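You operate a simulated robot arm through the tools that you are given. There is no shell and no other tool. Be economical: measure what you need, move in short steps, check, and stop when the job is done.

You are at the controls of a simulated robot arm. One attempt, no reset.

Task
Put the 3/4 flare nut from the top of table a on the silver valve plate there and the 5/8 flare nut on the yellow gauge. Put the filter drier on top of the books. Take the green can on the top of the white table and put it away on the top of the store counter. Shut the louvre door. The order is free. Set down upright: green can.

Only the result counts: the job must be done as asked and must still hold three seconds after the hand-in. Knocking over, shifting, dropping, spilling or breaking anything else fails it.

Robot
A 7-joint arm with a two-finger parallel gripper on a trunk, on a base that drives. Base frame: it is fixed to the floor where the robot stands at the start and does not move with it; the origin is under the middle of the robot, x ahead of it, y to its left, z up. Readings come in cm, rad, newtons and seconds.
With the tool pointing down near the work surface it reaches from about 28 to 72 cm from the robot's upright axis, wherever it stands. Its first joint turns from -2.897 to 2.897 rad. Places, roughly: books [-75, 100, 75]; filter drier (15x5x5 cm) [-90, 110, 80]; flare nut [50, 0, 75]; green can [-75, 75, 75]; louvre door [-100, -50, 70]; top of the store counter (16x102 cm) [348, 500, 86]; valve plate [50, -50, 75]; yellow gauge [75, -50, 75]. Payload 1.57 kg.
The tool frame sits at the grasp point between the pads (the TCP): z along the fingers, y along the line on which they close. The tips reach 3 cm beyond it. Largest opening 8 cm; finger width 1.7, thickness 1.2; the body of the gripper, 4 by 8.2 cm, starts 8 cm behind the TCP.
Orientation is that of the tool frame in the base frame, as a unit quaternion [w, x, y, z]. With the fingers straight down and closing along the base's y, the tool's x points along the base's -x, its y along +y and its z along -z.

Tools
- The arm moves only by the tool jog_arm. Its argument "rows" is a list of rows, each a list of 3 entries, a list of its own where there are three numbers: the opening, from 0 (shut) to 1 (fully open), then the shift along the tool's x, y, z in units of 50 mm (1.0 is 50 mm), then the turn, a rotation vector about the tool's x, y, z in units of 8 degrees (1.0 is 8 degrees). In form: [[claw, [x, y, z], [ax, ay, az]], ...]. A call has 1 to 10 rows; each row shifts and turns the commanded pose from where the row before left it, along the tool's axes as they then stand. A call with a number of a shift or a turn outside -1 to 1 is refused whole. Rows are played at 5 a second. More than 5 cm and 0.15 rad between two rows, or a gripper value outside its range, and nothing of the call is played. Where a pose cannot be reached the arm comes as near as it can. A force on the tool above 40 N (or 10 N above the force at the start of the call, whichever is more), or a blocked arm, ends the call early, and 0.2 s more pass. Each finger travels about 7.2 cm/s and halts on what it meets, pressing with about 21 N; the grip force reading is that of the motor and also rises with nothing between the fingers. The clock runs only during rows and for 0.2 s after the last one: add rows that do not move to give the fingers time. The reply holds the time, the measured pose of the TCP, the force on the tool along the base axes, the opening and the grip force, in the units named above and with some noise, with the torque about the TCP (base axes, N m) and any sound that the robot's microphone picked up.
- Cameras (640 x 400 px; columns grow to the right, rows downward): "scene" is now at [-7.48, 7.95, 145.88]; the picture's right is [-1.00, -0.07, 0.00], its down [-0.06, 0.86, -0.51] and it looks along [0.04, -0.51, -0.86] (base axes); focal length 214 px, centre (320, 200). "wrist" rides on the gripper at [7.2, -0.7, -12.2] in the tool frame; the picture's right is [0.09, 1.00, 0.00], its down [-0.84, 0.08, -0.54] and it looks along [-0.54, 0.05, 0.84] (tool axes); focal length 238 px, centre (320, 200). There is no depth. A picture from a camera that has moved, and an enlarged one, comes with that camera's place and axes in the base frame and with its lens. The place of the scene camera against the robot may be out by one fixed shift of up to 2.5 cm in any direction.
- grab_frame(camera): a new picture of that camera. It takes no simulated time.
- raise_lower(by): slides the trunk up (or, below 0, down) by that many cm; the arm and the scene camera ride with it, the base frame stays. It gives what a move gives, with no picture.
- base_move(legs): drives the robot by 1 to 6 legs, each [ahead, left, turn to the left] in cm, cm and rad, along the robot's own axes; the way and the turn of a leg run together, so that a leg with both is an arc; at most 150 cm and 3.142 rad a leg. The arm and the cameras ride along, it lands a little off, and it stops where it bumps. It gives what a move gives.
- head_to(pan, tilt): turns the head with the scene camera to pan (to the left, within 1.501 rad either way) and tilt (down, from -0.506 to 1.204), counted from straight ahead of the robot. It gives what a move gives.
- inspect(camera, box): a new picture of the part [left, top, right, bottom] of that camera's present view, enlarged. It takes no simulated time.
- sign_off(): hands the job in; it is judged then, once.

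Work in short steps. Places have to be worked out from the pictures, the camera data and where the tool is seen: move nearer, look again, correct. Check each grasp and each placing, and mend what went wrong. You have 165 turns and 128 pictures in all, those below and enlarged ones among them. Open the gripper and draw the arm clear of the work before you hand the job in, unless the task says otherwise; then end with one line.

The tools are called after "Request:" as a command line: name --argument value ..., lists and objects as JSON in quotes. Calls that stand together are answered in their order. jog_arm: Moves the arm, as the interface text tells. Its arguments: {"type":"object","properties":{"rows":{"type":"array"}},"required":["rows"]} The other tools are called the same way: raise_lower (by) slides the trunk up or down; base_move (legs) drives the base; head_to (pan, tilt) turns the head that bears the scene camera; grab_frame (camera) takes a picture; inspect (camera, box) takes an enlarged picture of a part of a camera's view; sign_off () hands the job in.

At the start:

```text
time_s: 0.0
tcp_pos: [-5.67, -38.17, 99.53]
ee_rot: [0.0, 0.0, 1.0, 0.0]
contact_force: [0.1, -0.8, 0.1]
ft_torque: [-0.04, 0.03, 0.04]
grip_width: 8.0
grasp_force: 0.0
trunk travel left (down, up): [-27.5, 20.5]
robot x, y, heading: [0.29, 0.01, -0.001]
head pan, tilt: [-1.499, 1.037]
```

scene: 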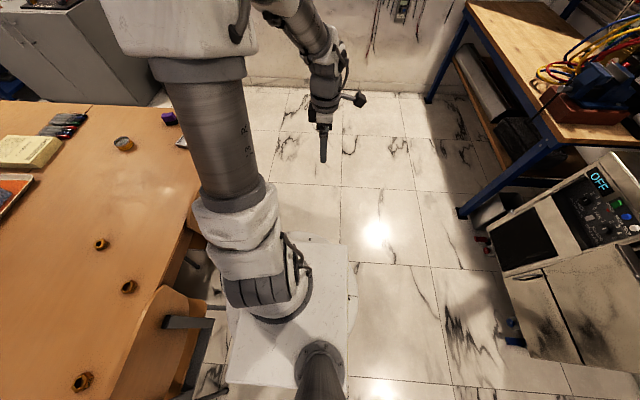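
wrist: 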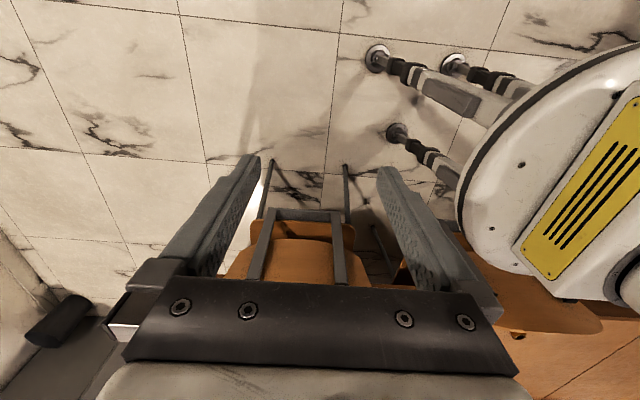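

The first view looks to the robot's right. I turn the head ahead to see table a.

Request:
head_to --pan -0.4 --tilt 0.8

Request:
grab_frame --camera "scene"

Request:
head_to --pan 1.5 --tilt 0.5

Request:
grab_frame --camera "scene"

```text
time_s: 1.3
tcp_pos: [-5.64, -38.14, 99.45]
ee_rot: [0.0, 0.0, 1.0, -0.001]
contact_force: [-0.4, 0.4, 0.0]
ft_torque: [-0.03, -0.03, 0.0]
grip_width: 8.02
grasp_force: 0.0
trunk travel left (down, up): [-27.5, 20.5]
robot x, y, heading: [0.1, -0.3, -0.002]
head pan, tilt: [-0.4, 0.799]
```

```text
125 pictures are left
camera scene: at [-0.53, 11.53, 147.64], right [-0.39, -0.92, 0.0], down [-0.66, 0.28, -0.7], along [0.64, -0.27, -0.72], focal length 214 px, centre (320, 200)
```

scene: 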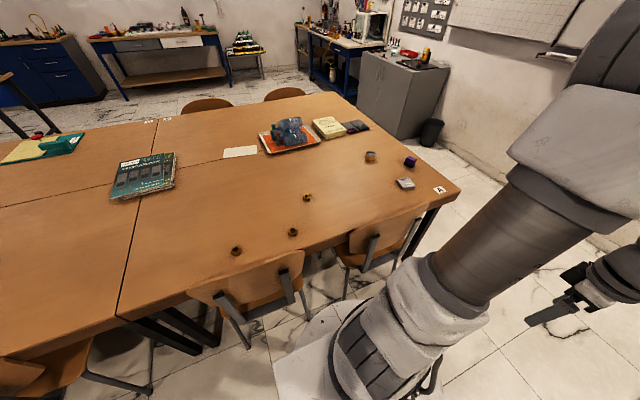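

```text
time_s: 3.2
tcp_pos: [-5.62, -38.09, 99.51]
ee_rot: [0.0, 0.0, 1.0, 0.001]
contact_force: [0.5, 0.0, -0.4]
ft_torque: [0.02, -0.03, 0.01]
grip_width: 7.97
grasp_force: 0.1
trunk travel left (down, up): [-27.5, 20.5]
robot x, y, heading: [0.09, -0.21, 0.0]
head pan, tilt: [1.499, 0.499]
```

```text
124 pictures are left
camera scene: at [-7.3, 23.74, 150.24], right [1.0, -0.07, 0.0], down [-0.03, -0.48, -0.88], along [0.06, 0.88, -0.48], focal length 214 px, centre (320, 200)
```

scene: 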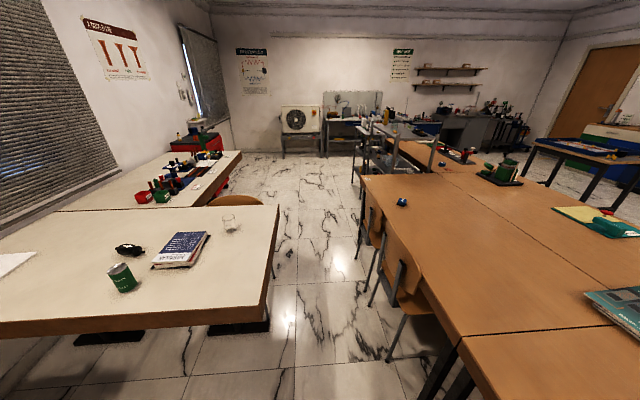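

I see three nuts on table a, a silver plate, a round gauge. I zoom in on these to tell sizes.

Request:
head_to --pan -0.4 --tilt 0.8

Request:
inspect --camera "scene" --box '[220, 180, 332, 270]'

Request:
inspect --camera "scene" --box '[340, 130, 468, 210]'

Request:
head_to --pan 1.5 --tilt 0.6

Request:
inspect --camera "scene" --box '[80, 160, 272, 280]'

Request:
head_to --pan -1.5 --tilt 0.6

Request:
grab_frame --camera "scene"

```text
time_s: 5.1
tcp_pos: [-5.6, -38.1, 99.43]
ee_rot: [0.0, 0.001, 1.0, 0.0]
contact_force: [-0.4, -1.1, -0.1]
ft_torque: [0.02, 0.03, 0.01]
grip_width: 8.02
grasp_force: 0.0
trunk travel left (down, up): [-27.5, 20.5]
robot x, y, heading: [0.12, 0.18, 0.0]
head pan, tilt: [-0.4, 0.799]
```

```text
4.44 times, centred on (276, 225) of scene
camera zoom: at [-0.53, 11.54, 147.64], right [-0.39, -0.92, 0.0], down [-0.66, 0.28, -0.7], along [0.64, -0.27, -0.72], focal length 953 px, centre (516, 89)
```

zoom: 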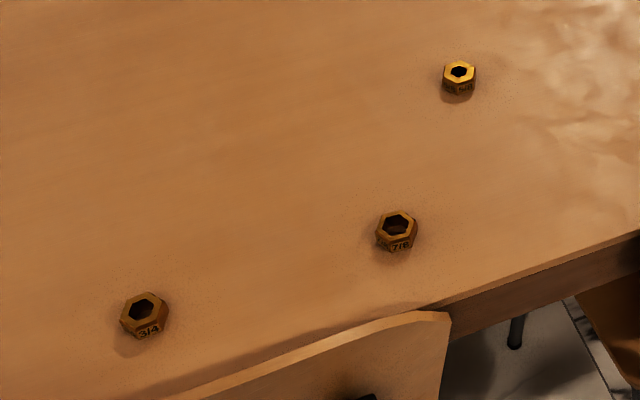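

```text
5.00 times, centred on (404, 170) of scene
camera zoom: at [-0.53, 11.54, 147.64], right [-0.39, -0.92, 0.0], down [-0.66, 0.28, -0.7], along [0.64, -0.27, -0.72], focal length 1072 px, centre (-100, 350)
```

zoom: 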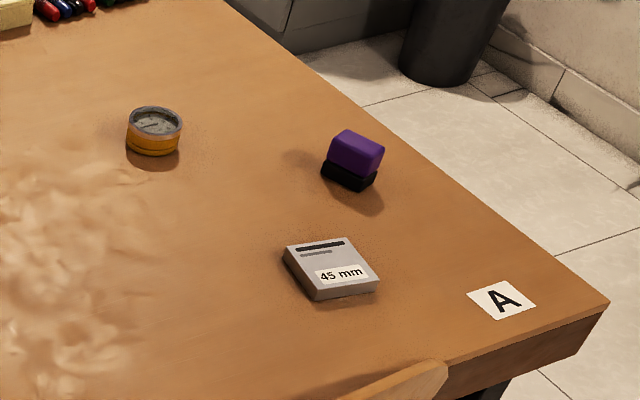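

```text
time_s: 6.9
tcp_pos: [-5.46, -38.11, 99.4]
ee_rot: [0.0, 0.0, 1.0, 0.001]
contact_force: [-0.3, 0.8, 0.1]
ft_torque: [-0.03, 0.03, 0.02]
grip_width: 8.02
grasp_force: 0.1
trunk travel left (down, up): [-27.5, 20.5]
robot x, y, heading: [0.1, 0.13, 0.001]
head pan, tilt: [1.499, 0.6]
```

```text
3.33 times, centred on (176, 220) of scene
camera zoom: at [-7.32, 23.49, 149.33], right [1.0, -0.07, 0.0], down [-0.04, -0.56, -0.83], along [0.06, 0.82, -0.56], focal length 715 px, centre (800, 133)
```

zoom: 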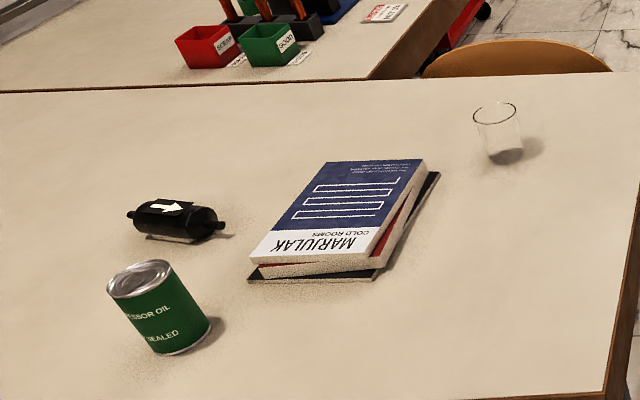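

```text
time_s: 9.5
tcp_pos: [-5.54, -38.08, 99.5]
ee_rot: [0.001, 0.001, 1.0, 0.0]
contact_force: [-0.3, 0.1, 0.4]
ft_torque: [0.01, 0.01, -0.01]
grip_width: 8.0
grasp_force: 0.0
trunk travel left (down, up): [-27.5, 20.5]
robot x, y, heading: [-0.17, 0.13, 0.005]
head pan, tilt: [-1.499, 0.6]
```

```text
120 pictures are left
camera scene: at [-7.32, 5.85, 149.33], right [-1.0, -0.07, 0.0], down [-0.04, 0.56, -0.83], along [0.06, -0.82, -0.56], focal length 214 px, centre (320, 200)
```

scene: 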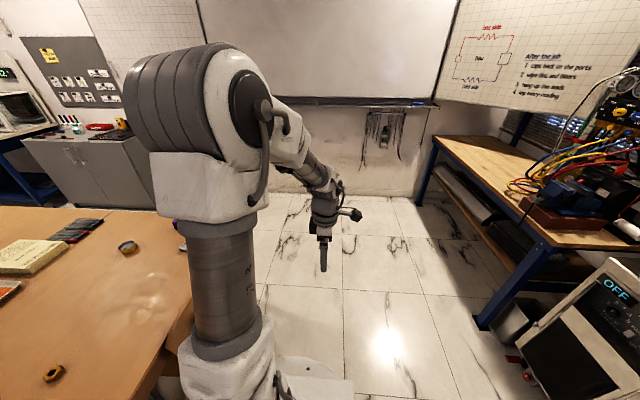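

Labels: 3/4 is the nearest left nut (~[51,24]), 7/8 in the middle, 5/8 the far one (~[67,-10]). I swing the arm over the table, keeping radius, towards the 3/4 nut.

Request:
jog_arm --rows '[[1, [-1, 0, 0], [0, 0, 0]], [1, [-1, 0, 0], [0, 0, 0]], [1, [-1, 0, 0], [0, 0, 0]], [1, [-1, 0, 0], [0, 0, 0]], [1, [-1, 0, 0], [0, 0, 0]], [1, [-1, 0, 0], [0, 0, 0]], [1, [-1, 0, 0], [0, 0, 0]], [1, [-1, 0, 0], [0, 0, 0]], [1, [-0.9, 0.4, 0], [0, 0, 0]], [1, [-0.9, 0.4, 0], [0, 0, 0]]]'

Request:
jog_arm --rows '[[1, [0, 1, 0], [0, 0, 0]], [1, [0, 1, 0], [0, 0, 0]], [1, [0, 1, 0], [0, 0, 0]], [1, [0, 1, 0], [0, 0, 0]], [1, [0, 1, 0], [0, 0, 0]], [1, [0, 1, 0], [0, 0, 0]], [1, [0, 1, 0], [0, 0, 0]], [1, [0, 1, 0], [0, 0, 0]], [1, [0, 1, 0], [0, 0, 0]], [1, [0, 1, 0], [0, 0, 0]]]'

Request:
grab_frame --camera "wrist"

```text
time_s: 11.7
tcp_pos: [43.45, -34.11, 99.57]
ee_rot: [0.0, 0.0, 1.0, 0.001]
contact_force: [-0.6, -0.3, 0.1]
ft_torque: [-0.02, 0.01, -0.01]
grip_width: 8.0
grasp_force: 0.0
trunk travel left (down, up): [-27.5, 20.5]
robot x, y, heading: [0.18, 0.13, 0.001]
head pan, tilt: [-1.499, 0.6]
```

```text
time_s: 13.9
tcp_pos: [43.58, 15.79, 99.67]
ee_rot: [0.0, 0.0, 1.0, 0.001]
contact_force: [-0.3, 0.3, -0.1]
ft_torque: [-0.02, -0.01, 0.03]
grip_width: 8.03
grasp_force: 0.2
trunk travel left (down, up): [-27.5, 20.5]
robot x, y, heading: [-0.12, 0.13, 0.001]
head pan, tilt: [-1.499, 0.6]
```

```text
119 pictures are left
camera wrist: at [36.46, 15.17, 111.97], right [-0.09, 1.0, 0.0], down [0.84, 0.08, 0.54], along [0.54, 0.05, -0.84], focal length 238 px, centre (320, 200)
```

wrist: 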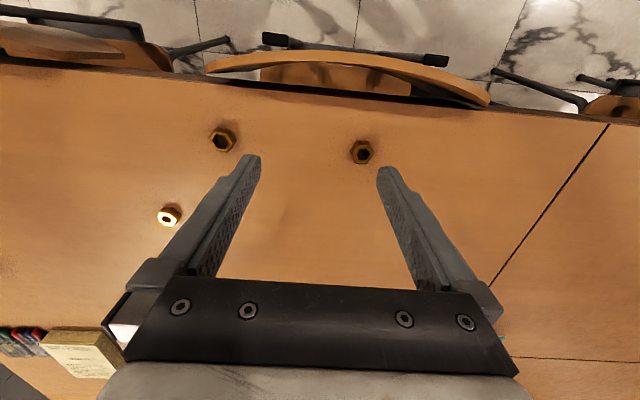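

3/4 nut at ~[50.1,23.3]. I move over it and down to z≈86, and look.

Request:
jog_arm --rows '[[1, [-0.65, 0.75, 0], [0, 0, 0]], [1, [-0.65, 0.75, 0], [0, 0, 0]], [1, [0, 0, 0.9], [0, 0, 0]], [1, [0, 0, 0.9], [0, 0, 0]], [1, [0, 0, 0.9], [0, 0, 0]], [1, [0, 0, 0], [0, 0, 0]]]'

Request:
grab_frame --camera "wrist"

```text
time_s: 15.3
tcp_pos: [50.06, 23.45, 85.79]
ee_rot: [0.0, 0.001, 1.0, 0.0]
contact_force: [-0.1, -0.3, 0.5]
ft_torque: [-0.02, -0.01, -0.05]
grip_width: 7.98
grasp_force: 0.0
trunk travel left (down, up): [-27.5, 20.5]
robot x, y, heading: [-0.11, -0.13, -0.001]
head pan, tilt: [-1.499, 0.6]
```

```text
118 pictures are left
camera wrist: at [42.92, 22.84, 98.16], right [-0.09, 1.0, 0.0], down [0.84, 0.08, 0.54], along [0.54, 0.05, -0.84], focal length 238 px, centre (320, 200)
```

wrist: 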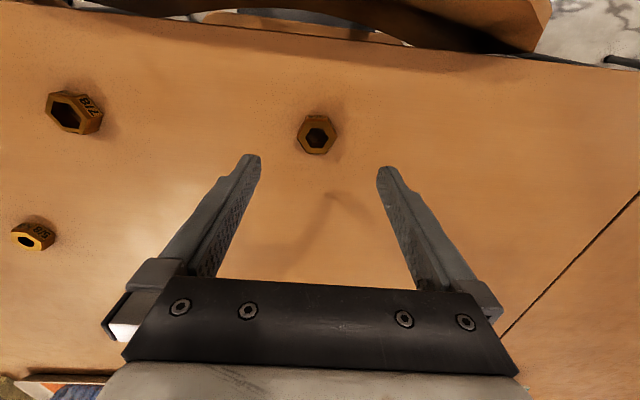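

Nut top ≈[49.9,23.3,~75]. I zoom to see the hex orientation and label.

Request:
inspect --camera "wrist" --box '[270, 95, 366, 155]'

```text
6.67 times, centred on (318, 125) of wrist
camera zoom: at [42.92, 22.84, 98.16], right [-0.09, 1.0, 0.0], down [0.84, 0.08, 0.54], along [0.54, 0.05, -0.84], focal length 1589 px, centre (333, 700)
```

zoom: 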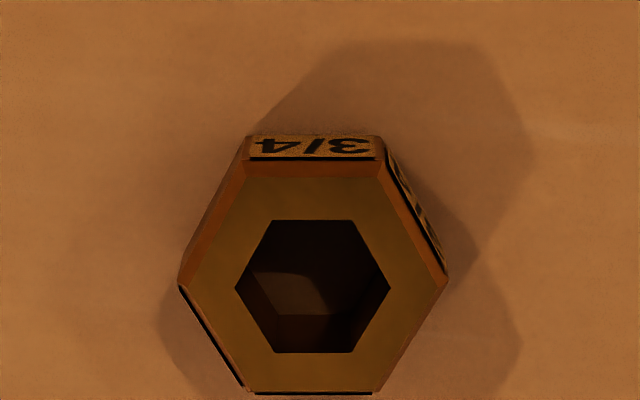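

Flats face along ~5° from base x; turning the tool +25° about its z makes it close on flats. I turn, and descend to z≈80.

Request:
jog_arm --rows '[[1, [0, 0, 0.3], [0, 0, 0.78]], [1, [0, 0, 0.3], [0, 0, 0.78]], [1, [0, 0, 0.3], [0, 0, 0.78]], [1, [0, 0, 0.3], [0, 0, 0.78]], [1, [0, 0, 0], [0, 0, 0]]]'

Request:
grab_frame --camera "wrist"

```text
time_s: 16.5
tcp_pos: [50.2, 23.37, 79.89]
ee_rot: [0.0, 0.216, 0.976, -0.001]
contact_force: [-0.4, 0.3, 0.4]
ft_torque: [-0.01, -0.02, 0.0]
grip_width: 7.98
grasp_force: 0.1
trunk travel left (down, up): [-27.5, 20.5]
robot x, y, heading: [-0.17, -0.15, -0.001]
head pan, tilt: [-1.499, 0.6]
```

```text
116 pictures are left
camera wrist: at [43.33, 25.91, 92.14], right [0.34, 0.94, 0.0], down [0.79, -0.28, 0.54], along [0.51, -0.18, -0.84], focal length 238 px, centre (320, 200)
```

wrist: 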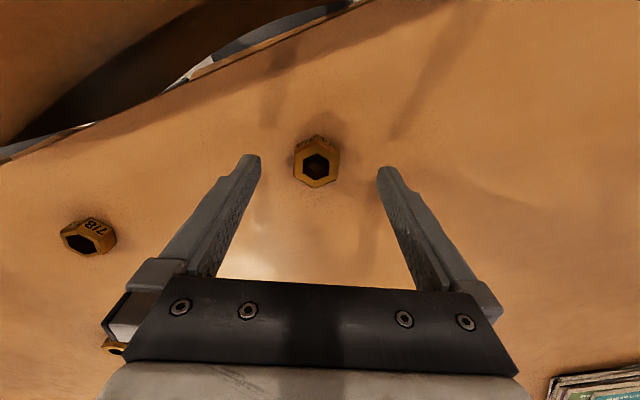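

Nut is centred between the fingers. I descend slowly in small steps and watch for table contact.

Request:
jog_arm --rows '[[1, [0, 0, 0.2], [0, 0, 0]], [1, [0, 0, 0.2], [0, 0, 0]], [1, [0, 0, 0.1], [0, 0, 0]], [1, [0, 0, 0], [0, 0, 0]]]'

Request:
grab_frame --camera "wrist"

```text
time_s: 17.5
tcp_pos: [50.0, 23.37, 78.04]
ee_rot: [0.001, 0.217, 0.976, 0.001]
contact_force: [-9.8, -3.4, 22.8]
ft_torque: [-1.0, 0.82, -0.22]
grip_width: 8.01
grasp_force: 0.0
trunk travel left (down, up): [-27.5, 20.5]
robot x, y, heading: [0.3, -0.16, 0.002]
head pan, tilt: [-1.499, 0.6]
stopped in row 4: the force on the tool passed its limit at 42 N (the readings are from after the stop); the commanded pose is now the measured one
```

```text
115 pictures are left
camera wrist: at [43.22, 25.84, 90.24], right [0.34, 0.94, 0.0], down [0.79, -0.28, 0.54], along [0.51, -0.18, -0.84], focal length 238 px, centre (320, 200)
```

wrist: 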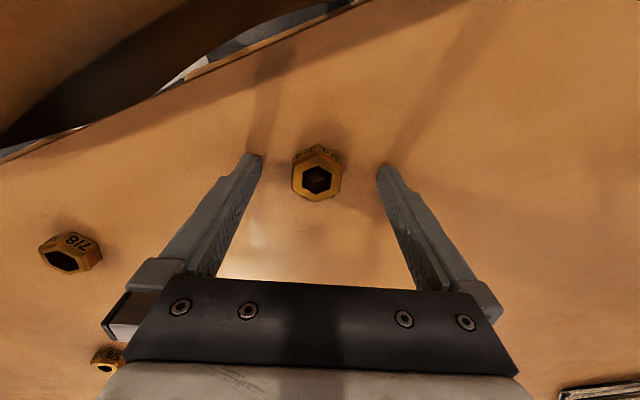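

Table at z≈75.1 by touch; the nut is ~2 cm tall. I raise 0.4 cm and close on the nut.

Request:
jog_arm --rows '[[1, [0, 0, -0.1], [0, 0, 0]], [0.3, [0, 0, 0], [0, 0, 0]], [0, [0, 0, 0], [0, 0, 0]], [0, [0, 0, 0], [0, 0, 0]], [0, [0, 0, 0], [0, 0, 0]], [0, [0, 0, 0], [0, 0, 0]]]'

Request:
inspect --camera "wrist" --box '[224, 100, 416, 220]'

```text
time_s: 18.9
tcp_pos: [50.11, 23.45, 78.33]
ee_rot: [0.001, 0.216, 0.976, 0.001]
contact_force: [0.9, 0.4, 0.7]
ft_torque: [0.01, -0.01, 0.0]
grip_width: 3.24
grasp_force: 21.3
trunk travel left (down, up): [-27.5, 20.5]
robot x, y, heading: [0.15, -0.27, 0.002]
head pan, tilt: [-1.499, 0.6]
```

```text
3.33 times, centred on (320, 160) of wrist
camera zoom: at [43.36, 25.89, 90.47], right [0.34, 0.94, 0.0], down [0.79, -0.28, 0.54], along [0.51, -0.18, -0.84], focal length 794 px, centre (320, 333)
```

zoom: 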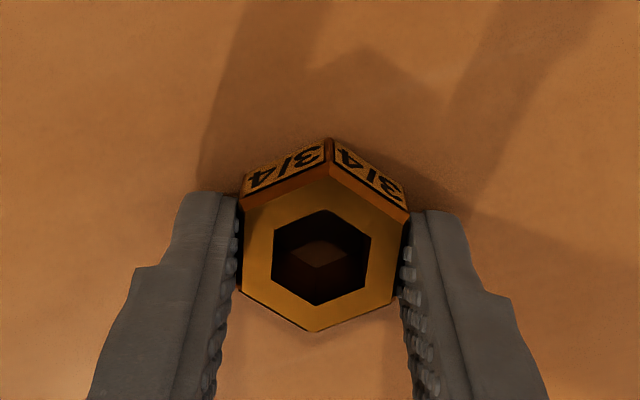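

Good grasp (3.24 cm). I lift it and check the floor to the right and chairs before driving.

Request:
jog_arm --rows '[[0, [0, 0, -0.5], [0, 0, 0]], [0, [0, 0, -1], [0, 0, 0]], [0, [0, 0, -1], [0, 0, 0]], [0, [0, 0, -1], [0, 0, 0]], [0, [0, 0, 0], [0, 0, -0.78]], [0, [0, 0, 0], [0, 0, -0.78]], [0, [0, 0, 0], [0, 0, -0.78]], [0, [0, 0, 0], [0, 0, -0.78]]]'

Request:
head_to --pan -0.6 --tilt 1.15

Request:
grab_frame --camera "scene"

```text
time_s: 20.7
tcp_pos: [50.15, 23.5, 95.78]
ee_rot: [0.002, -0.001, 1.0, 0.001]
contact_force: [-1.1, -0.1, -0.5]
ft_torque: [0.02, 0.03, 0.02]
grip_width: 3.23
grasp_force: 20.7
trunk travel left (down, up): [-27.5, 20.5]
robot x, y, heading: [-0.08, 0.11, 0.001]
head pan, tilt: [-1.499, 0.6]
```

```text
time_s: 21.9
tcp_pos: [50.14, 23.42, 95.71]
ee_rot: [0.001, 0.0, 1.0, 0.001]
contact_force: [-0.9, -0.6, -0.3]
ft_torque: [-0.01, -0.02, 0.02]
grip_width: 3.22
grasp_force: 20.1
trunk travel left (down, up): [-27.5, 20.5]
robot x, y, heading: [-0.26, 0.16, 0.003]
head pan, tilt: [-0.6, 1.15]
```

```text
113 pictures are left
camera scene: at [-3.06, 11.3, 145.16], right [-0.57, -0.82, 0.0], down [-0.75, 0.52, -0.41], along [0.34, -0.23, -0.91], focal length 214 px, centre (320, 200)
```

scene: 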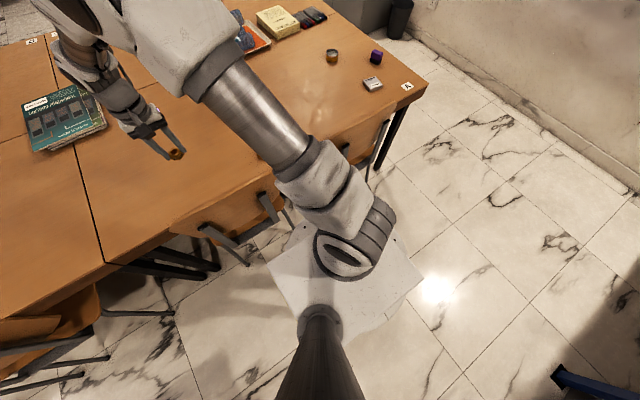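

Floor to the right is clear and chairs lie beyond the base front. I drive 27 cm right, then look at the plate area.

Request:
base_move --legs '[[0, -27, 0]]'

Request:
jog_arm --rows '[[0, [0, -1, 0], [0, 0, 0]], [0, [0, -1, 0], [0, 0, 0]], [0, [0, -1, 0], [0, 0, 0]], [0, [0, -1, 0], [0, 0, 0]], [0, [0, -1, 0], [0, 0, 0]], [0, [0, -1, 0], [0, 0, 0]], [0, [0, -1, 0], [0, 0, 0]], [0, [0, -1, 0], [0, 0, 0]], [0, [0, -1, 0], [0, 0, 0]], [0, [0, -1, 0], [0, 0, 0]]]'

Request:
grab_frame --camera "wrist"

```text
time_s: 24.5
tcp_pos: [50.1, -3.41, 95.87]
ee_rot: [0.002, -0.001, 1.0, 0.002]
contact_force: [-0.7, 0.9, -0.2]
ft_torque: [-0.01, 0.0, 0.02]
grip_width: 3.22
grasp_force: 21.4
trunk travel left (down, up): [-27.5, 20.5]
robot x, y, heading: [-0.25, -26.87, 0.002]
head pan, tilt: [-0.6, 1.15]
```

```text
time_s: 26.7
tcp_pos: [50.14, -53.31, 95.56]
ee_rot: [0.001, -0.001, 1.0, 0.001]
contact_force: [-0.1, 0.2, -1.4]
ft_torque: [-0.03, 0.04, -0.01]
grip_width: 3.22
grasp_force: 21.7
trunk travel left (down, up): [-27.5, 20.5]
robot x, y, heading: [-0.16, -27.21, 0.003]
head pan, tilt: [-0.6, 1.15]
```

```text
112 pictures are left
camera wrist: at [43.04, -53.91, 107.84], right [-0.09, 1.0, 0.0], down [0.84, 0.08, 0.54], along [0.54, 0.05, -0.84], focal length 238 px, centre (320, 200)
```

wrist: 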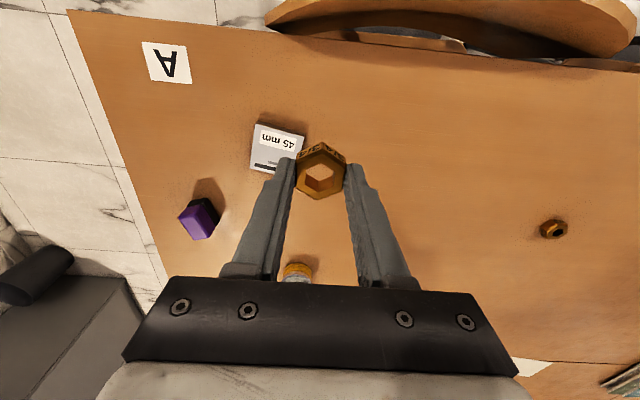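

Plate at ~[55.1,-58.9], gauge ~[78.5,-54.9]. I move the nut above the plate and lower to z≈84.

Request:
jog_arm --rows '[[0, [-0.5, -0.56, 0], [0, 0, 0]], [0, [-0.5, -0.56, 0], [0, 0, 0]], [0, [0, 0, 0.8], [0, 0, 0]], [0, [0, 0, 0.8], [0, 0, 0]], [0, [0, 0, 0.7], [0, 0, 0]], [0, [0, 0, 0], [0, 0, 0]]]'

Request:
grab_frame --camera "wrist"

```text
time_s: 28.1
tcp_pos: [55.12, -59.19, 84.25]
ee_rot: [0.001, 0.0, 1.0, 0.001]
contact_force: [-0.6, 0.3, -1.6]
ft_torque: [0.03, -0.01, 0.03]
grip_width: 3.2
grasp_force: 21.1
trunk travel left (down, up): [-27.5, 20.5]
robot x, y, heading: [0.21, -26.72, 0.003]
head pan, tilt: [-0.6, 1.15]
```

```text
111 pictures are left
camera wrist: at [47.96, -59.79, 96.44], right [-0.09, 1.0, 0.0], down [0.84, 0.08, 0.54], along [0.54, 0.05, -0.84], focal length 238 px, centre (320, 200)
```

wrist: 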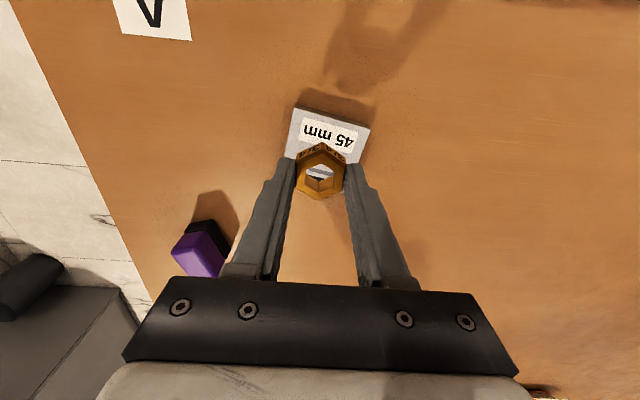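

Centered well within 0.5 cm. I shift slightly and descend in small steps until contact.

Request:
jog_arm --rows '[[0, [0.05, 0.08, 0.4], [0, 0, 0]], [0, [0, 0, 0.2], [0, 0, 0]], [0, [0, 0, 0.1], [0, 0, 0]], [0, [0, 0, 0.06], [0, 0, 0]], [0, [0, 0, 0.06], [0, 0, 0]], [0, [0, 0, 0], [0, 0, 0]]]'

Request:
inspect --camera "wrist" --box '[224, 90, 416, 210]'

```text
time_s: 29.5
tcp_pos: [55.02, -58.71, 80.07]
ee_rot: [0.0, -0.002, 1.0, 0.001]
contact_force: [-0.5, -0.2, -1.5]
ft_torque: [0.03, -0.01, 0.01]
grip_width: 3.2
grasp_force: 20.9
trunk travel left (down, up): [-27.5, 20.5]
robot x, y, heading: [-0.45, -26.73, 0.006]
head pan, tilt: [-0.6, 1.15]
```

```text
3.33 times, centred on (320, 150) of wrist
camera zoom: at [47.81, -59.21, 92.39], right [-0.09, 1.0, 0.0], down [0.84, 0.08, 0.54], along [0.54, 0.05, -0.84], focal length 794 px, centre (320, 367)
```

zoom: 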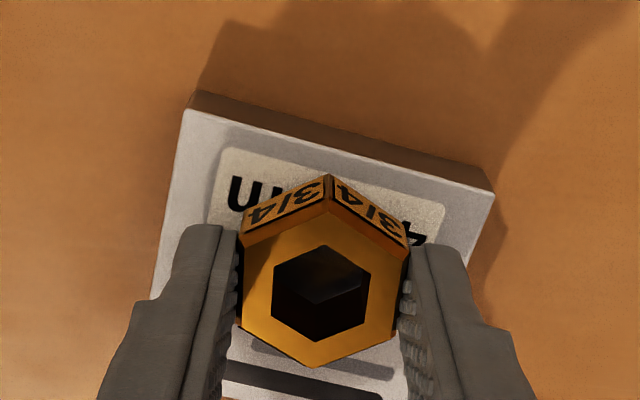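

Well placed over the plate. Continue down in 3 mm steps.

Request:
jog_arm --rows '[[0, [0, 0, 0.05], [0, 0, 0]], [0, [0, 0, 0.05], [0, 0, 0]], [0, [0, 0, 0.05], [0, 0, 0]], [0, [0, 0, 0], [0, 0, 0]]]'

```text
time_s: 30.5
tcp_pos: [55.04, -58.58, 79.72]
ee_rot: [0.003, -0.001, 1.0, -0.001]
contact_force: [-4.7, 3.8, 22.6]
ft_torque: [0.07, 0.09, 0.01]
grip_width: 3.23
grasp_force: 21.1
trunk travel left (down, up): [-27.5, 20.5]
robot x, y, heading: [-0.16, -26.5, 0.002]
head pan, tilt: [-0.6, 1.15]
```

Contact (22 N). I relax ~3 mm, open gently, and raise.

Request:
jog_arm --rows '[[0, [0, 0, -0.06], [0, 0, 0]], [0, [0, 0, 0], [0, 0, 0]], [0.5, [0, 0, 0], [0, 0, 0]], [0.7, [0, 0, 0], [0, 0, 0]], [0.7, [0, 0, 0], [0, 0, 0]], [0.8, [0, 0, -0.6], [0, 0, 0]], [0.8, [0, 0, -1], [0, 0, 0]], [1, [0, 0, -1], [0, 0, 0]]]'

Request:
grab_frame --camera "wrist"

```text
time_s: 32.3
tcp_pos: [54.98, -58.62, 92.7]
ee_rot: [0.001, -0.002, 1.0, 0.001]
contact_force: [0.1, -0.3, 0.4]
ft_torque: [0.0, -0.01, -0.01]
grip_width: 7.98
grasp_force: 0.1
trunk travel left (down, up): [-27.5, 20.5]
robot x, y, heading: [0.0, -27.02, -0.001]
head pan, tilt: [-0.6, 1.15]
```

```text
109 pictures are left
camera wrist: at [47.75, -59.2, 104.9], right [-0.09, 1.0, 0.0], down [0.84, 0.08, 0.54], along [0.54, 0.05, -0.84], focal length 238 px, centre (320, 200)
```

wrist: 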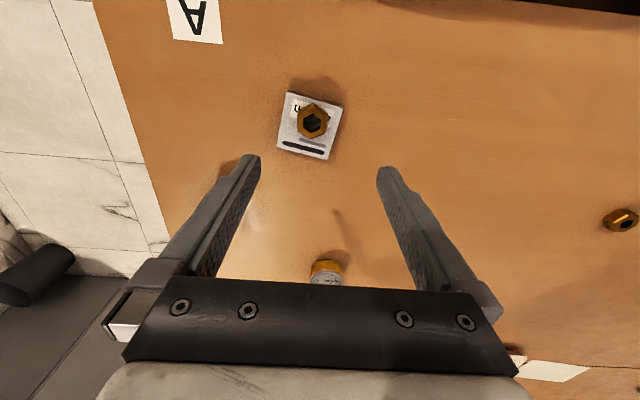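

3/4 nut rests on the plate. Now over to the 5/8 nut at ~[65.4,-12.2].

Request:
jog_arm --rows '[[1, [-0.21, 0.93, 0], [0, 0, 0]], [1, [-0.21, 0.93, 0], [0, 0, 0]], [1, [-0.21, 0.93, 0], [0, 0, 0]], [1, [-0.21, 0.93, 0], [0, 0, 0]], [1, [-0.21, 0.93, 0], [0, 0, 0]], [1, [-0.21, 0.93, 0], [0, 0, 0]], [1, [-0.21, 0.93, 0], [0, 0, 0]], [1, [-0.21, 0.93, 0], [0, 0, 0]], [1, [-0.21, 0.93, 0], [0, 0, 0]], [1, [-0.21, 0.93, 0], [0, 0, 0]]]'

Request:
jog_arm --rows '[[1, [0, 0, 0.8], [0, 0, 0]], [1, [0, 0, 0.8], [0, 0, 0]], [1, [0, 0, 0], [0, 0, 0]]]'

Request:
grab_frame --camera "wrist"

```text
time_s: 34.5
tcp_pos: [65.53, -12.25, 92.74]
ee_rot: [0.001, 0.001, 1.0, 0.002]
contact_force: [0.4, -0.5, 0.5]
ft_torque: [0.03, 0.01, 0.01]
grip_width: 8.01
grasp_force: 0.0
trunk travel left (down, up): [-27.5, 20.5]
robot x, y, heading: [0.3, -26.94, 0.003]
head pan, tilt: [-0.6, 1.15]
```

```text
time_s: 35.3
tcp_pos: [65.5, -12.24, 84.95]
ee_rot: [0.001, 0.0, 1.0, 0.001]
contact_force: [-0.2, 0.2, 0.4]
ft_torque: [0.0, 0.0, -0.01]
grip_width: 8.01
grasp_force: 0.1
trunk travel left (down, up): [-27.5, 20.5]
robot x, y, heading: [-0.17, -26.93, 0.0]
head pan, tilt: [-0.6, 1.15]
```

```text
108 pictures are left
camera wrist: at [58.26, -12.75, 97.08], right [-0.09, 1.0, 0.0], down [0.84, 0.08, 0.54], along [0.54, 0.05, -0.84], focal length 238 px, centre (320, 200)
```

wrist: 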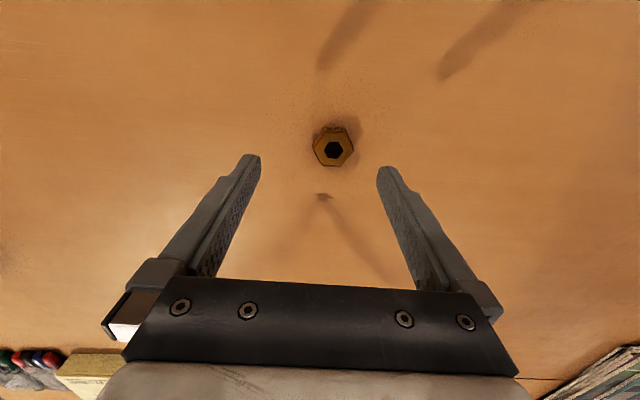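

Request:
inspect --camera "wrist" --box '[285, 115, 381, 175]'

```text
6.67 times, centred on (333, 145) of wrist
camera zoom: at [58.26, -12.75, 97.08], right [-0.09, 1.0, 0.0], down [0.84, 0.08, 0.54], along [0.54, 0.05, -0.84], focal length 1589 px, centre (233, 567)
```

zoom: 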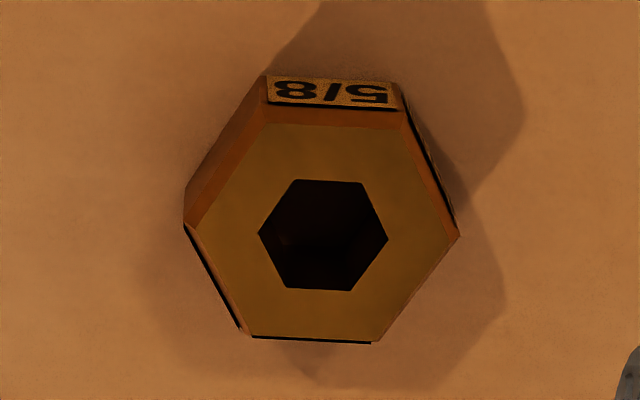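

It is labelled 5/8, top center ~[65.8,-10.9]. I shift, turn +28°, descend to ~80 and check.

Request:
jog_arm --rows '[[1, [-0.06, 0.27, 0], [0, 0, 0]], [1, [0, 0, 0.25], [0, 0, 0.875]], [1, [0, 0, 0.25], [0, 0, 0.875]], [1, [0, 0, 0.25], [0, 0, 0.875]], [1, [0, 0, 0.25], [0, 0, 0.875]], [1, [0, 0, 0], [0, 0, 0]]]'

Request:
grab_frame --camera "wrist"

```text
time_s: 36.7
tcp_pos: [65.8, -10.69, 79.9]
ee_rot: [0.001, 0.241, 0.971, 0.0]
contact_force: [0.1, -0.2, -0.5]
ft_torque: [0.03, -0.01, 0.02]
grip_width: 8.02
grasp_force: 0.1
trunk travel left (down, up): [-27.5, 20.5]
robot x, y, heading: [0.28, -26.72, 0.003]
head pan, tilt: [-0.6, 1.15]
```

```text
106 pictures are left
camera wrist: at [59.06, -7.86, 92.07], right [0.39, 0.92, 0.0], down [0.77, -0.33, 0.54], along [0.5, -0.21, -0.84], focal length 238 px, centre (320, 200)
```

wrist: 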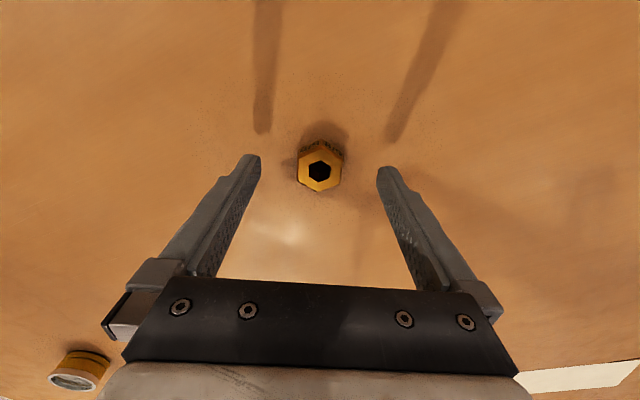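

Centred. Descend to 78.4 and close.

Request:
jog_arm --rows '[[1, [0, 0, 0.15], [0, 0, 0]], [1, [0, 0, 0.14], [0, 0, 0]], [1, [0, 0, 0], [0, 0, 0]], [0.4, [0, 0, 0], [0, 0, 0]], [0, [0, 0, 0], [0, 0, 0]], [0, [0, 0, 0], [0, 0, 0]], [0, [0, 0, 0], [0, 0, 0]], [0, [0, 0, 0], [0, 0, 0]]]'

Request:
inspect --camera "wrist" --box '[224, 100, 416, 220]'

```text
time_s: 38.5
tcp_pos: [65.72, -10.68, 78.39]
ee_rot: [0.001, 0.242, 0.97, 0.0]
contact_force: [0.2, 0.4, 0.0]
ft_torque: [-0.02, 0.02, -0.01]
grip_width: 3.23
grasp_force: 20.6
trunk travel left (down, up): [-27.5, 20.5]
robot x, y, heading: [-0.24, -27.06, 0.001]
head pan, tilt: [-0.6, 1.15]
```

```text
3.33 times, centred on (320, 160) of wrist
camera zoom: at [59.03, -7.84, 90.69], right [0.39, 0.92, 0.0], down [0.77, -0.32, 0.54], along [0.5, -0.21, -0.84], focal length 794 px, centre (320, 333)
```

zoom: 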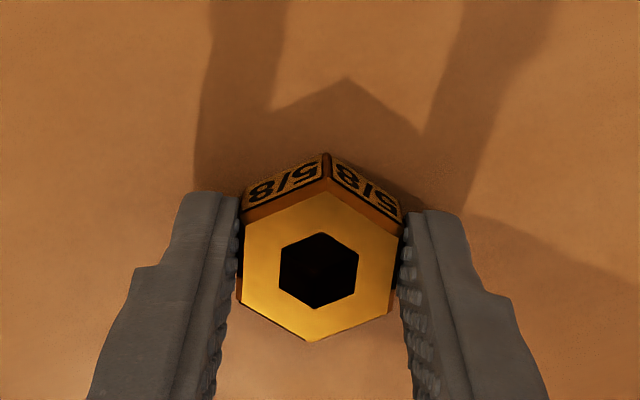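

Gripped on flats. I lift, then look down in front of the base to see chair clearance.

Request:
jog_arm --rows '[[0, [0, 0, -0.5], [0, 0, 0]], [0, [0, 0, -1], [0, 0, 0]], [0, [0, 0, -1], [0, 0, 0]], [0, [0, 0, -0.7], [0, 0, -0.875]], [0, [0, 0, 0], [0, 0, -0.875]], [0, [0, 0, 0], [0, 0, -0.875]], [0, [0, 0, 0], [0, 0, -0.875]]]'

Request:
head_to --pan -0.7 --tilt 1.1

Request:
grab_frame --camera "scene"

Request:
head_to --pan 0.3 --tilt 1.2

Request:
grab_frame --camera "scene"

```text
time_s: 40.1
tcp_pos: [65.73, -10.81, 94.32]
ee_rot: [0.001, -0.002, 1.0, 0.001]
contact_force: [0.0, -0.8, -0.2]
ft_torque: [0.0, 0.02, 0.0]
grip_width: 3.21
grasp_force: 20.9
trunk travel left (down, up): [-27.5, 20.5]
robot x, y, heading: [-0.11, -27.02, 0.005]
head pan, tilt: [-0.6, 1.15]
```

```text
time_s: 40.7
tcp_pos: [65.69, -10.82, 94.32]
ee_rot: [0.001, -0.001, 1.0, 0.001]
contact_force: [0.9, -0.1, -0.6]
ft_torque: [0.0, 0.0, 0.02]
grip_width: 3.23
grasp_force: 21.1
trunk travel left (down, up): [-27.5, 20.5]
robot x, y, heading: [-0.0, -27.04, 0.006]
head pan, tilt: [-0.7, 1.1]
```

```text
104 pictures are left
camera scene: at [-3.14, -16.27, 145.46], right [-0.64, -0.77, 0.0], down [-0.68, 0.57, -0.45], along [0.35, -0.29, -0.89], focal length 214 px, centre (320, 200)
```

scene: 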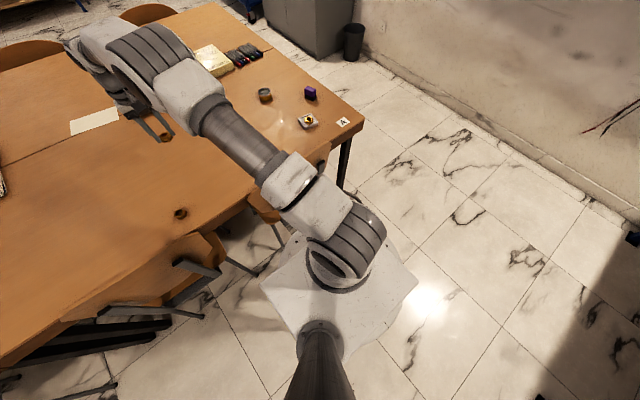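

```text
time_s: 42.0
tcp_pos: [65.75, -10.72, 94.19]
ee_rot: [0.001, 0.0, 1.0, 0.001]
contact_force: [0.2, 0.7, -0.9]
ft_torque: [0.03, 0.01, -0.03]
grip_width: 3.22
grasp_force: 21.0
trunk travel left (down, up): [-27.5, 20.5]
robot x, y, heading: [0.01, -26.62, 0.003]
head pan, tilt: [0.3, 1.201]
```

```text
103 pictures are left
camera scene: at [-2.63, -10.56, 144.87], right [0.3, -0.96, 0.0], down [-0.89, -0.28, -0.36], along [0.35, 0.11, -0.93], focal length 214 px, centre (320, 200)
```

scene: 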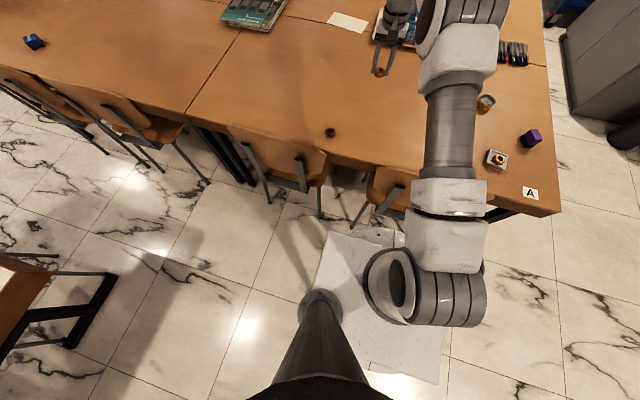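

There are chairs in front, so I go around: drive right clear of the table, then forward alongside its right end, to about (74,-120).

Request:
base_move --legs '[[0, -93, 0], [74, 0, 0]]'

Request:
head_to --pan 1.2 --tilt 0.9

Request:
grab_frame --camera "scene"

```text
time_s: 54.0
tcp_pos: [139.68, -104.62, 94.29]
ee_rot: [0.001, 0.01, 1.0, 0.001]
contact_force: [0.1, 0.1, -0.8]
ft_torque: [-0.01, -0.03, -0.01]
grip_width: 3.21
grasp_force: 21.1
trunk travel left (down, up): [-27.5, 20.5]
robot x, y, heading: [73.76, -119.01, -0.019]
head pan, tilt: [0.3, 1.201]
```

```text
time_s: 55.2
tcp_pos: [139.64, -104.58, 94.24]
ee_rot: [0.001, 0.011, 1.0, 0.001]
contact_force: [0.1, -0.4, -0.4]
ft_torque: [-0.03, 0.0, 0.01]
grip_width: 3.22
grasp_force: 20.9
trunk travel left (down, up): [-27.5, 20.5]
robot x, y, heading: [73.67, -118.92, -0.023]
head pan, tilt: [1.201, 0.901]
```

```text
102 pictures are left
camera scene: at [68.85, -97.44, 146.85], right [0.92, -0.38, 0.0], down [-0.3, -0.72, -0.62], along [0.24, 0.57, -0.78], focal length 214 px, centre (320, 200)
```

scene: 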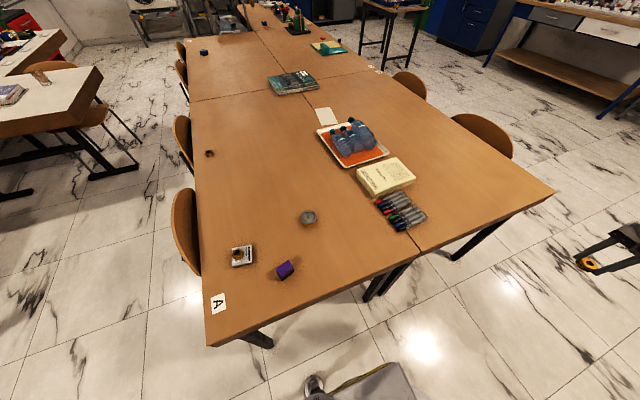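

I swing the arm to the left over the table toward the gauge, along an arc of radius ~66.

Request:
jog_arm --rows '[[0, [0.467, 0.853, 0], [0, 0, 0]], [0, [0.467, 0.853, 0], [0, 0, 0]], [0, [0.467, 0.853, 0], [0, 0, 0]], [0, [0.467, 0.853, 0], [0, 0, 0]], [0, [0.467, 0.853, 0], [0, 0, 0]], [0, [0.467, 0.853, 0], [0, 0, 0]], [0, [0.686, 0.571, 0], [0, 0, 0]], [0, [0.686, 0.571, 0], [0, 0, 0]], [0, [0.686, 0.571, 0], [0, 0, 0]]]'

Request:
jog_arm --rows '[[0, [0.686, 0.571, 0], [0, 0, 0]], [0, [0.686, 0.571, 0], [0, 0, 0]], [0, [0.686, 0.571, 0], [0, 0, 0]], [0, [0.686, 0.571, 0], [0, 0, 0]], [0, [0.8, 0, 0], [0, 0, 0]], [0, [0.8, 0, 0], [0, 0, 0]], [0, [0, 0, 0], [0, 0, 0]]]'

Request:
grab_frame --camera "wrist"

```text
time_s: 57.2
tcp_pos: [116.17, -70.03, 94.28]
ee_rot: [0.001, 0.011, 1.0, 0.0]
contact_force: [-0.3, 0.2, -1.1]
ft_torque: [0.0, 0.0, -0.04]
grip_width: 3.23
grasp_force: 21.2
trunk travel left (down, up): [-27.5, 20.5]
robot x, y, heading: [73.83, -119.25, -0.021]
head pan, tilt: [1.201, 0.901]
```

```text
time_s: 58.9
tcp_pos: [94.67, -58.22, 94.35]
ee_rot: [0.001, 0.012, 1.0, 0.001]
contact_force: [0.5, 0.3, -0.4]
ft_torque: [0.03, 0.02, 0.03]
grip_width: 3.24
grasp_force: 20.9
trunk travel left (down, up): [-27.5, 20.5]
robot x, y, heading: [73.59, -119.19, -0.015]
head pan, tilt: [1.201, 0.901]
```

```text
101 pictures are left
camera wrist: at [87.39, -58.69, 106.56], right [-0.07, 1.0, 0.0], down [0.84, 0.06, 0.54], along [0.54, 0.04, -0.84], focal length 238 px, centre (320, 200)
```

wrist: 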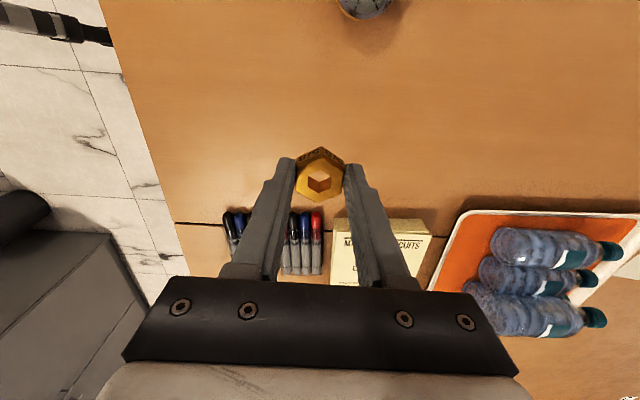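

The gauge is at the top of the view, ~[81,-55]. I move toward it and look.

Request:
jog_arm --rows '[[0, [0.9, 0.2, 0], [0, 0, 0]], [0, [0.9, 0.2, 0], [0, 0, 0]], [0, [0.8, 0.2, 0], [0, 0, 0]], [0, [0, 0, 0], [0, 0, 0]]]'

Request:
grab_frame --camera "wrist"

```text
time_s: 59.9
tcp_pos: [81.53, -54.88, 94.02]
ee_rot: [0.0, 0.01, 1.0, 0.001]
contact_force: [-0.8, -0.1, -0.2]
ft_torque: [-0.04, 0.0, 0.0]
grip_width: 3.25
grasp_force: 21.1
trunk travel left (down, up): [-27.5, 20.5]
robot x, y, heading: [73.3, -118.93, -0.024]
head pan, tilt: [1.201, 0.901]
```

```text
100 pictures are left
camera wrist: at [74.35, -55.26, 106.32], right [-0.07, 1.0, 0.0], down [0.84, 0.06, 0.54], along [0.54, 0.04, -0.84], focal length 238 px, centre (320, 200)
```

wrist: 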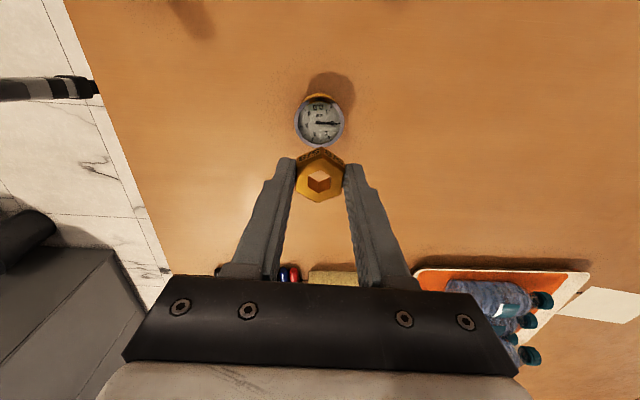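

Gauge centre ~[81.6,-54.7], just beneath. I lower to z≈86 and check.

Request:
jog_arm --rows '[[0, [0, 0, 0.8], [0, 0, 0]], [0, [0, 0, 0.8], [0, 0, 0]], [0, [0, 0, 0], [0, 0, 0]]]'

Request:
inspect --camera "wrist" --box '[224, 80, 416, 200]'

```text
time_s: 60.6
tcp_pos: [81.58, -54.85, 86.24]
ee_rot: [0.001, 0.01, 1.0, 0.001]
contact_force: [-0.5, 0.1, -0.2]
ft_torque: [0.0, 0.01, -0.02]
grip_width: 3.2
grasp_force: 20.5
trunk travel left (down, up): [-27.5, 20.5]
robot x, y, heading: [73.62, -119.02, -0.019]
head pan, tilt: [1.201, 0.901]
```

```text
3.33 times, centred on (320, 140) of wrist
camera zoom: at [74.46, -55.38, 98.47], right [-0.07, 1.0, 0.0], down [0.84, 0.06, 0.54], along [0.54, 0.04, -0.84], focal length 794 px, centre (320, 400)
```

zoom: 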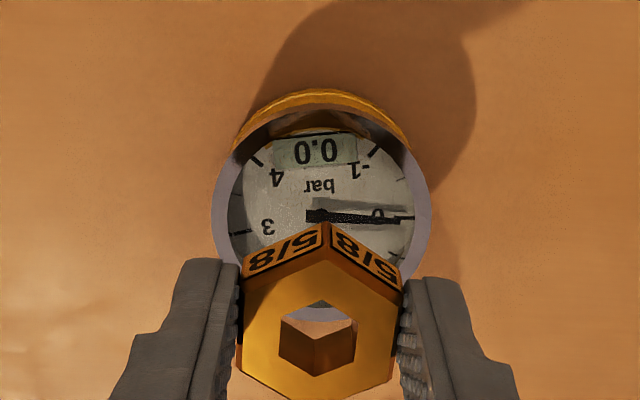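

Aligned within 3 mm. I descend gently until contact.

Request:
jog_arm --rows '[[0, [0.05, 0, 0.3], [0, 0, 0]], [0, [0, 0, 0.2], [0, 0, 0]], [0, [0, 0, 0.1], [0, 0, 0]], [0, [0, 0, 0.06], [0, 0, 0]], [0, [0, 0, 0.06], [0, 0, 0]], [0, [0, 0, 0], [0, 0, 0]]]'

Request:
inspect --camera "wrist" --box '[224, 80, 416, 200]'

```text
time_s: 62.0
tcp_pos: [81.5, -54.78, 82.51]
ee_rot: [0.001, 0.01, 1.0, 0.001]
contact_force: [0.1, -0.1, -0.4]
ft_torque: [0.0, 0.0, -0.01]
grip_width: 3.21
grasp_force: 21.0
trunk travel left (down, up): [-27.5, 20.5]
robot x, y, heading: [73.46, -119.27, -0.024]
head pan, tilt: [1.201, 0.901]
```

```text
3.33 times, centred on (320, 140) of wrist
camera zoom: at [74.27, -55.34, 94.83], right [-0.07, 1.0, 0.0], down [0.84, 0.06, 0.54], along [0.54, 0.04, -0.84], focal length 794 px, centre (320, 400)
```

zoom: 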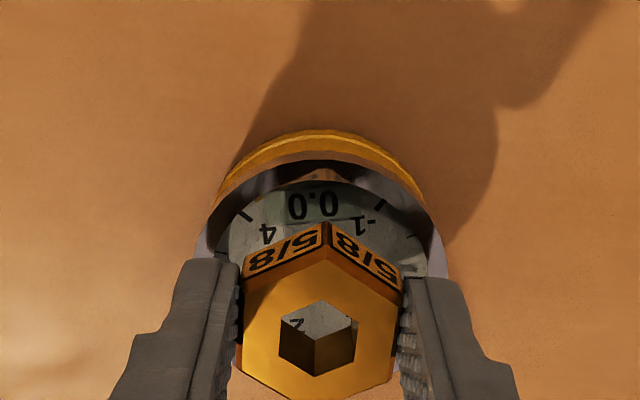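

Still aligned. Continue in small steps.

Request:
jog_arm --rows '[[0, [0, 0, 0.06], [0, 0, 0]], [0, [0, 0, 0.06], [0, 0, 0]], [0, [0, 0, 0.06], [0, 0, 0]], [0, [0, 0, 0.06], [0, 0, 0]], [0, [0, 0, 0], [0, 0, 0]]]'

```text
time_s: 63.2
tcp_pos: [81.51, -54.84, 81.48]
ee_rot: [0.002, 0.011, 1.0, 0.001]
contact_force: [0.0, -0.2, -1.5]
ft_torque: [0.01, 0.01, -0.03]
grip_width: 3.22
grasp_force: 21.1
trunk travel left (down, up): [-27.5, 20.5]
robot x, y, heading: [73.35, -118.96, -0.019]
head pan, tilt: [1.201, 0.901]
```

Request:
jog_arm --rows '[[0, [0, 0, 0.05], [0, 0, 0]], [0, [0, 0, 0.05], [0, 0, 0]], [0, [0, 0, 0.05], [0, 0, 0]], [0, [0, 0, 0], [0, 0, 0]]]'

Request:
inspect --camera "wrist" --box '[224, 80, 416, 200]'

```text
time_s: 64.2
tcp_pos: [81.42, -54.83, 80.88]
ee_rot: [0.002, 0.011, 1.0, 0.003]
contact_force: [0.6, 1.4, 22.7]
ft_torque: [0.0, -0.05, 0.0]
grip_width: 3.25
grasp_force: 20.8
trunk travel left (down, up): [-27.5, 20.5]
robot x, y, heading: [74.01, -118.95, -0.018]
head pan, tilt: [1.201, 0.901]
```

```text
3.33 times, centred on (320, 140) of wrist
camera zoom: at [74.27, -55.35, 93.21], right [-0.07, 1.0, 0.01], down [0.84, 0.06, 0.54], along [0.54, 0.04, -0.84], focal length 794 px, centre (320, 400)
```

zoom: 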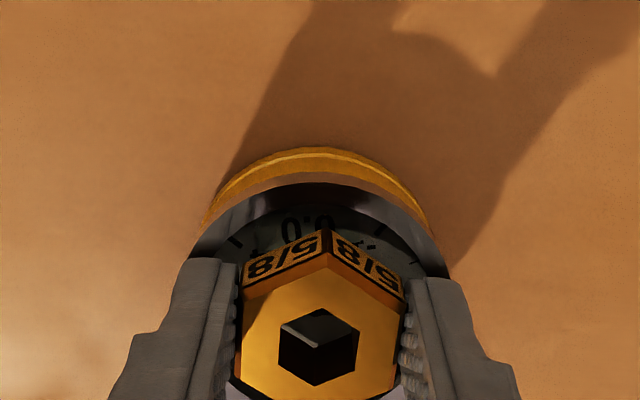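

Contact. I relax 3 mm and open slightly, watching forces.

Request:
jog_arm --rows '[[0, [0, 0, -0.07], [0, 0, 0]], [0, [0, 0, 0], [0, 0, 0]], [0.5, [0, 0, 0], [0, 0, 0]], [0.5, [0, 0, 0], [0, 0, 0]]]'

Request:
inspect --camera "wrist" --box '[224, 80, 416, 200]'

```text
time_s: 65.2
tcp_pos: [81.52, -55.09, 80.85]
ee_rot: [0.0, 0.011, 1.0, -0.001]
contact_force: [0.0, -0.1, -0.8]
ft_torque: [-0.01, 0.01, 0.02]
grip_width: 3.92
grasp_force: 0.0
trunk travel left (down, up): [-27.5, 20.5]
robot x, y, heading: [73.91, -119.04, -0.024]
head pan, tilt: [1.201, 0.901]
```

```text
3.33 times, centred on (320, 140) of wrist
camera zoom: at [74.27, -55.39, 93.14], right [-0.07, 1.0, 0.0], down [0.84, 0.06, 0.54], along [0.54, 0.04, -0.84], focal length 794 px, centre (320, 400)
```

zoom: 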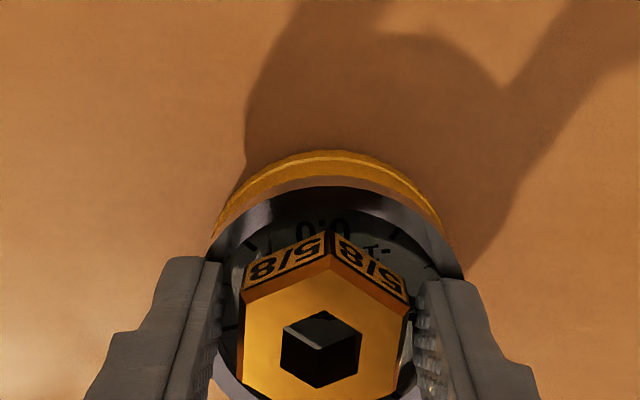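

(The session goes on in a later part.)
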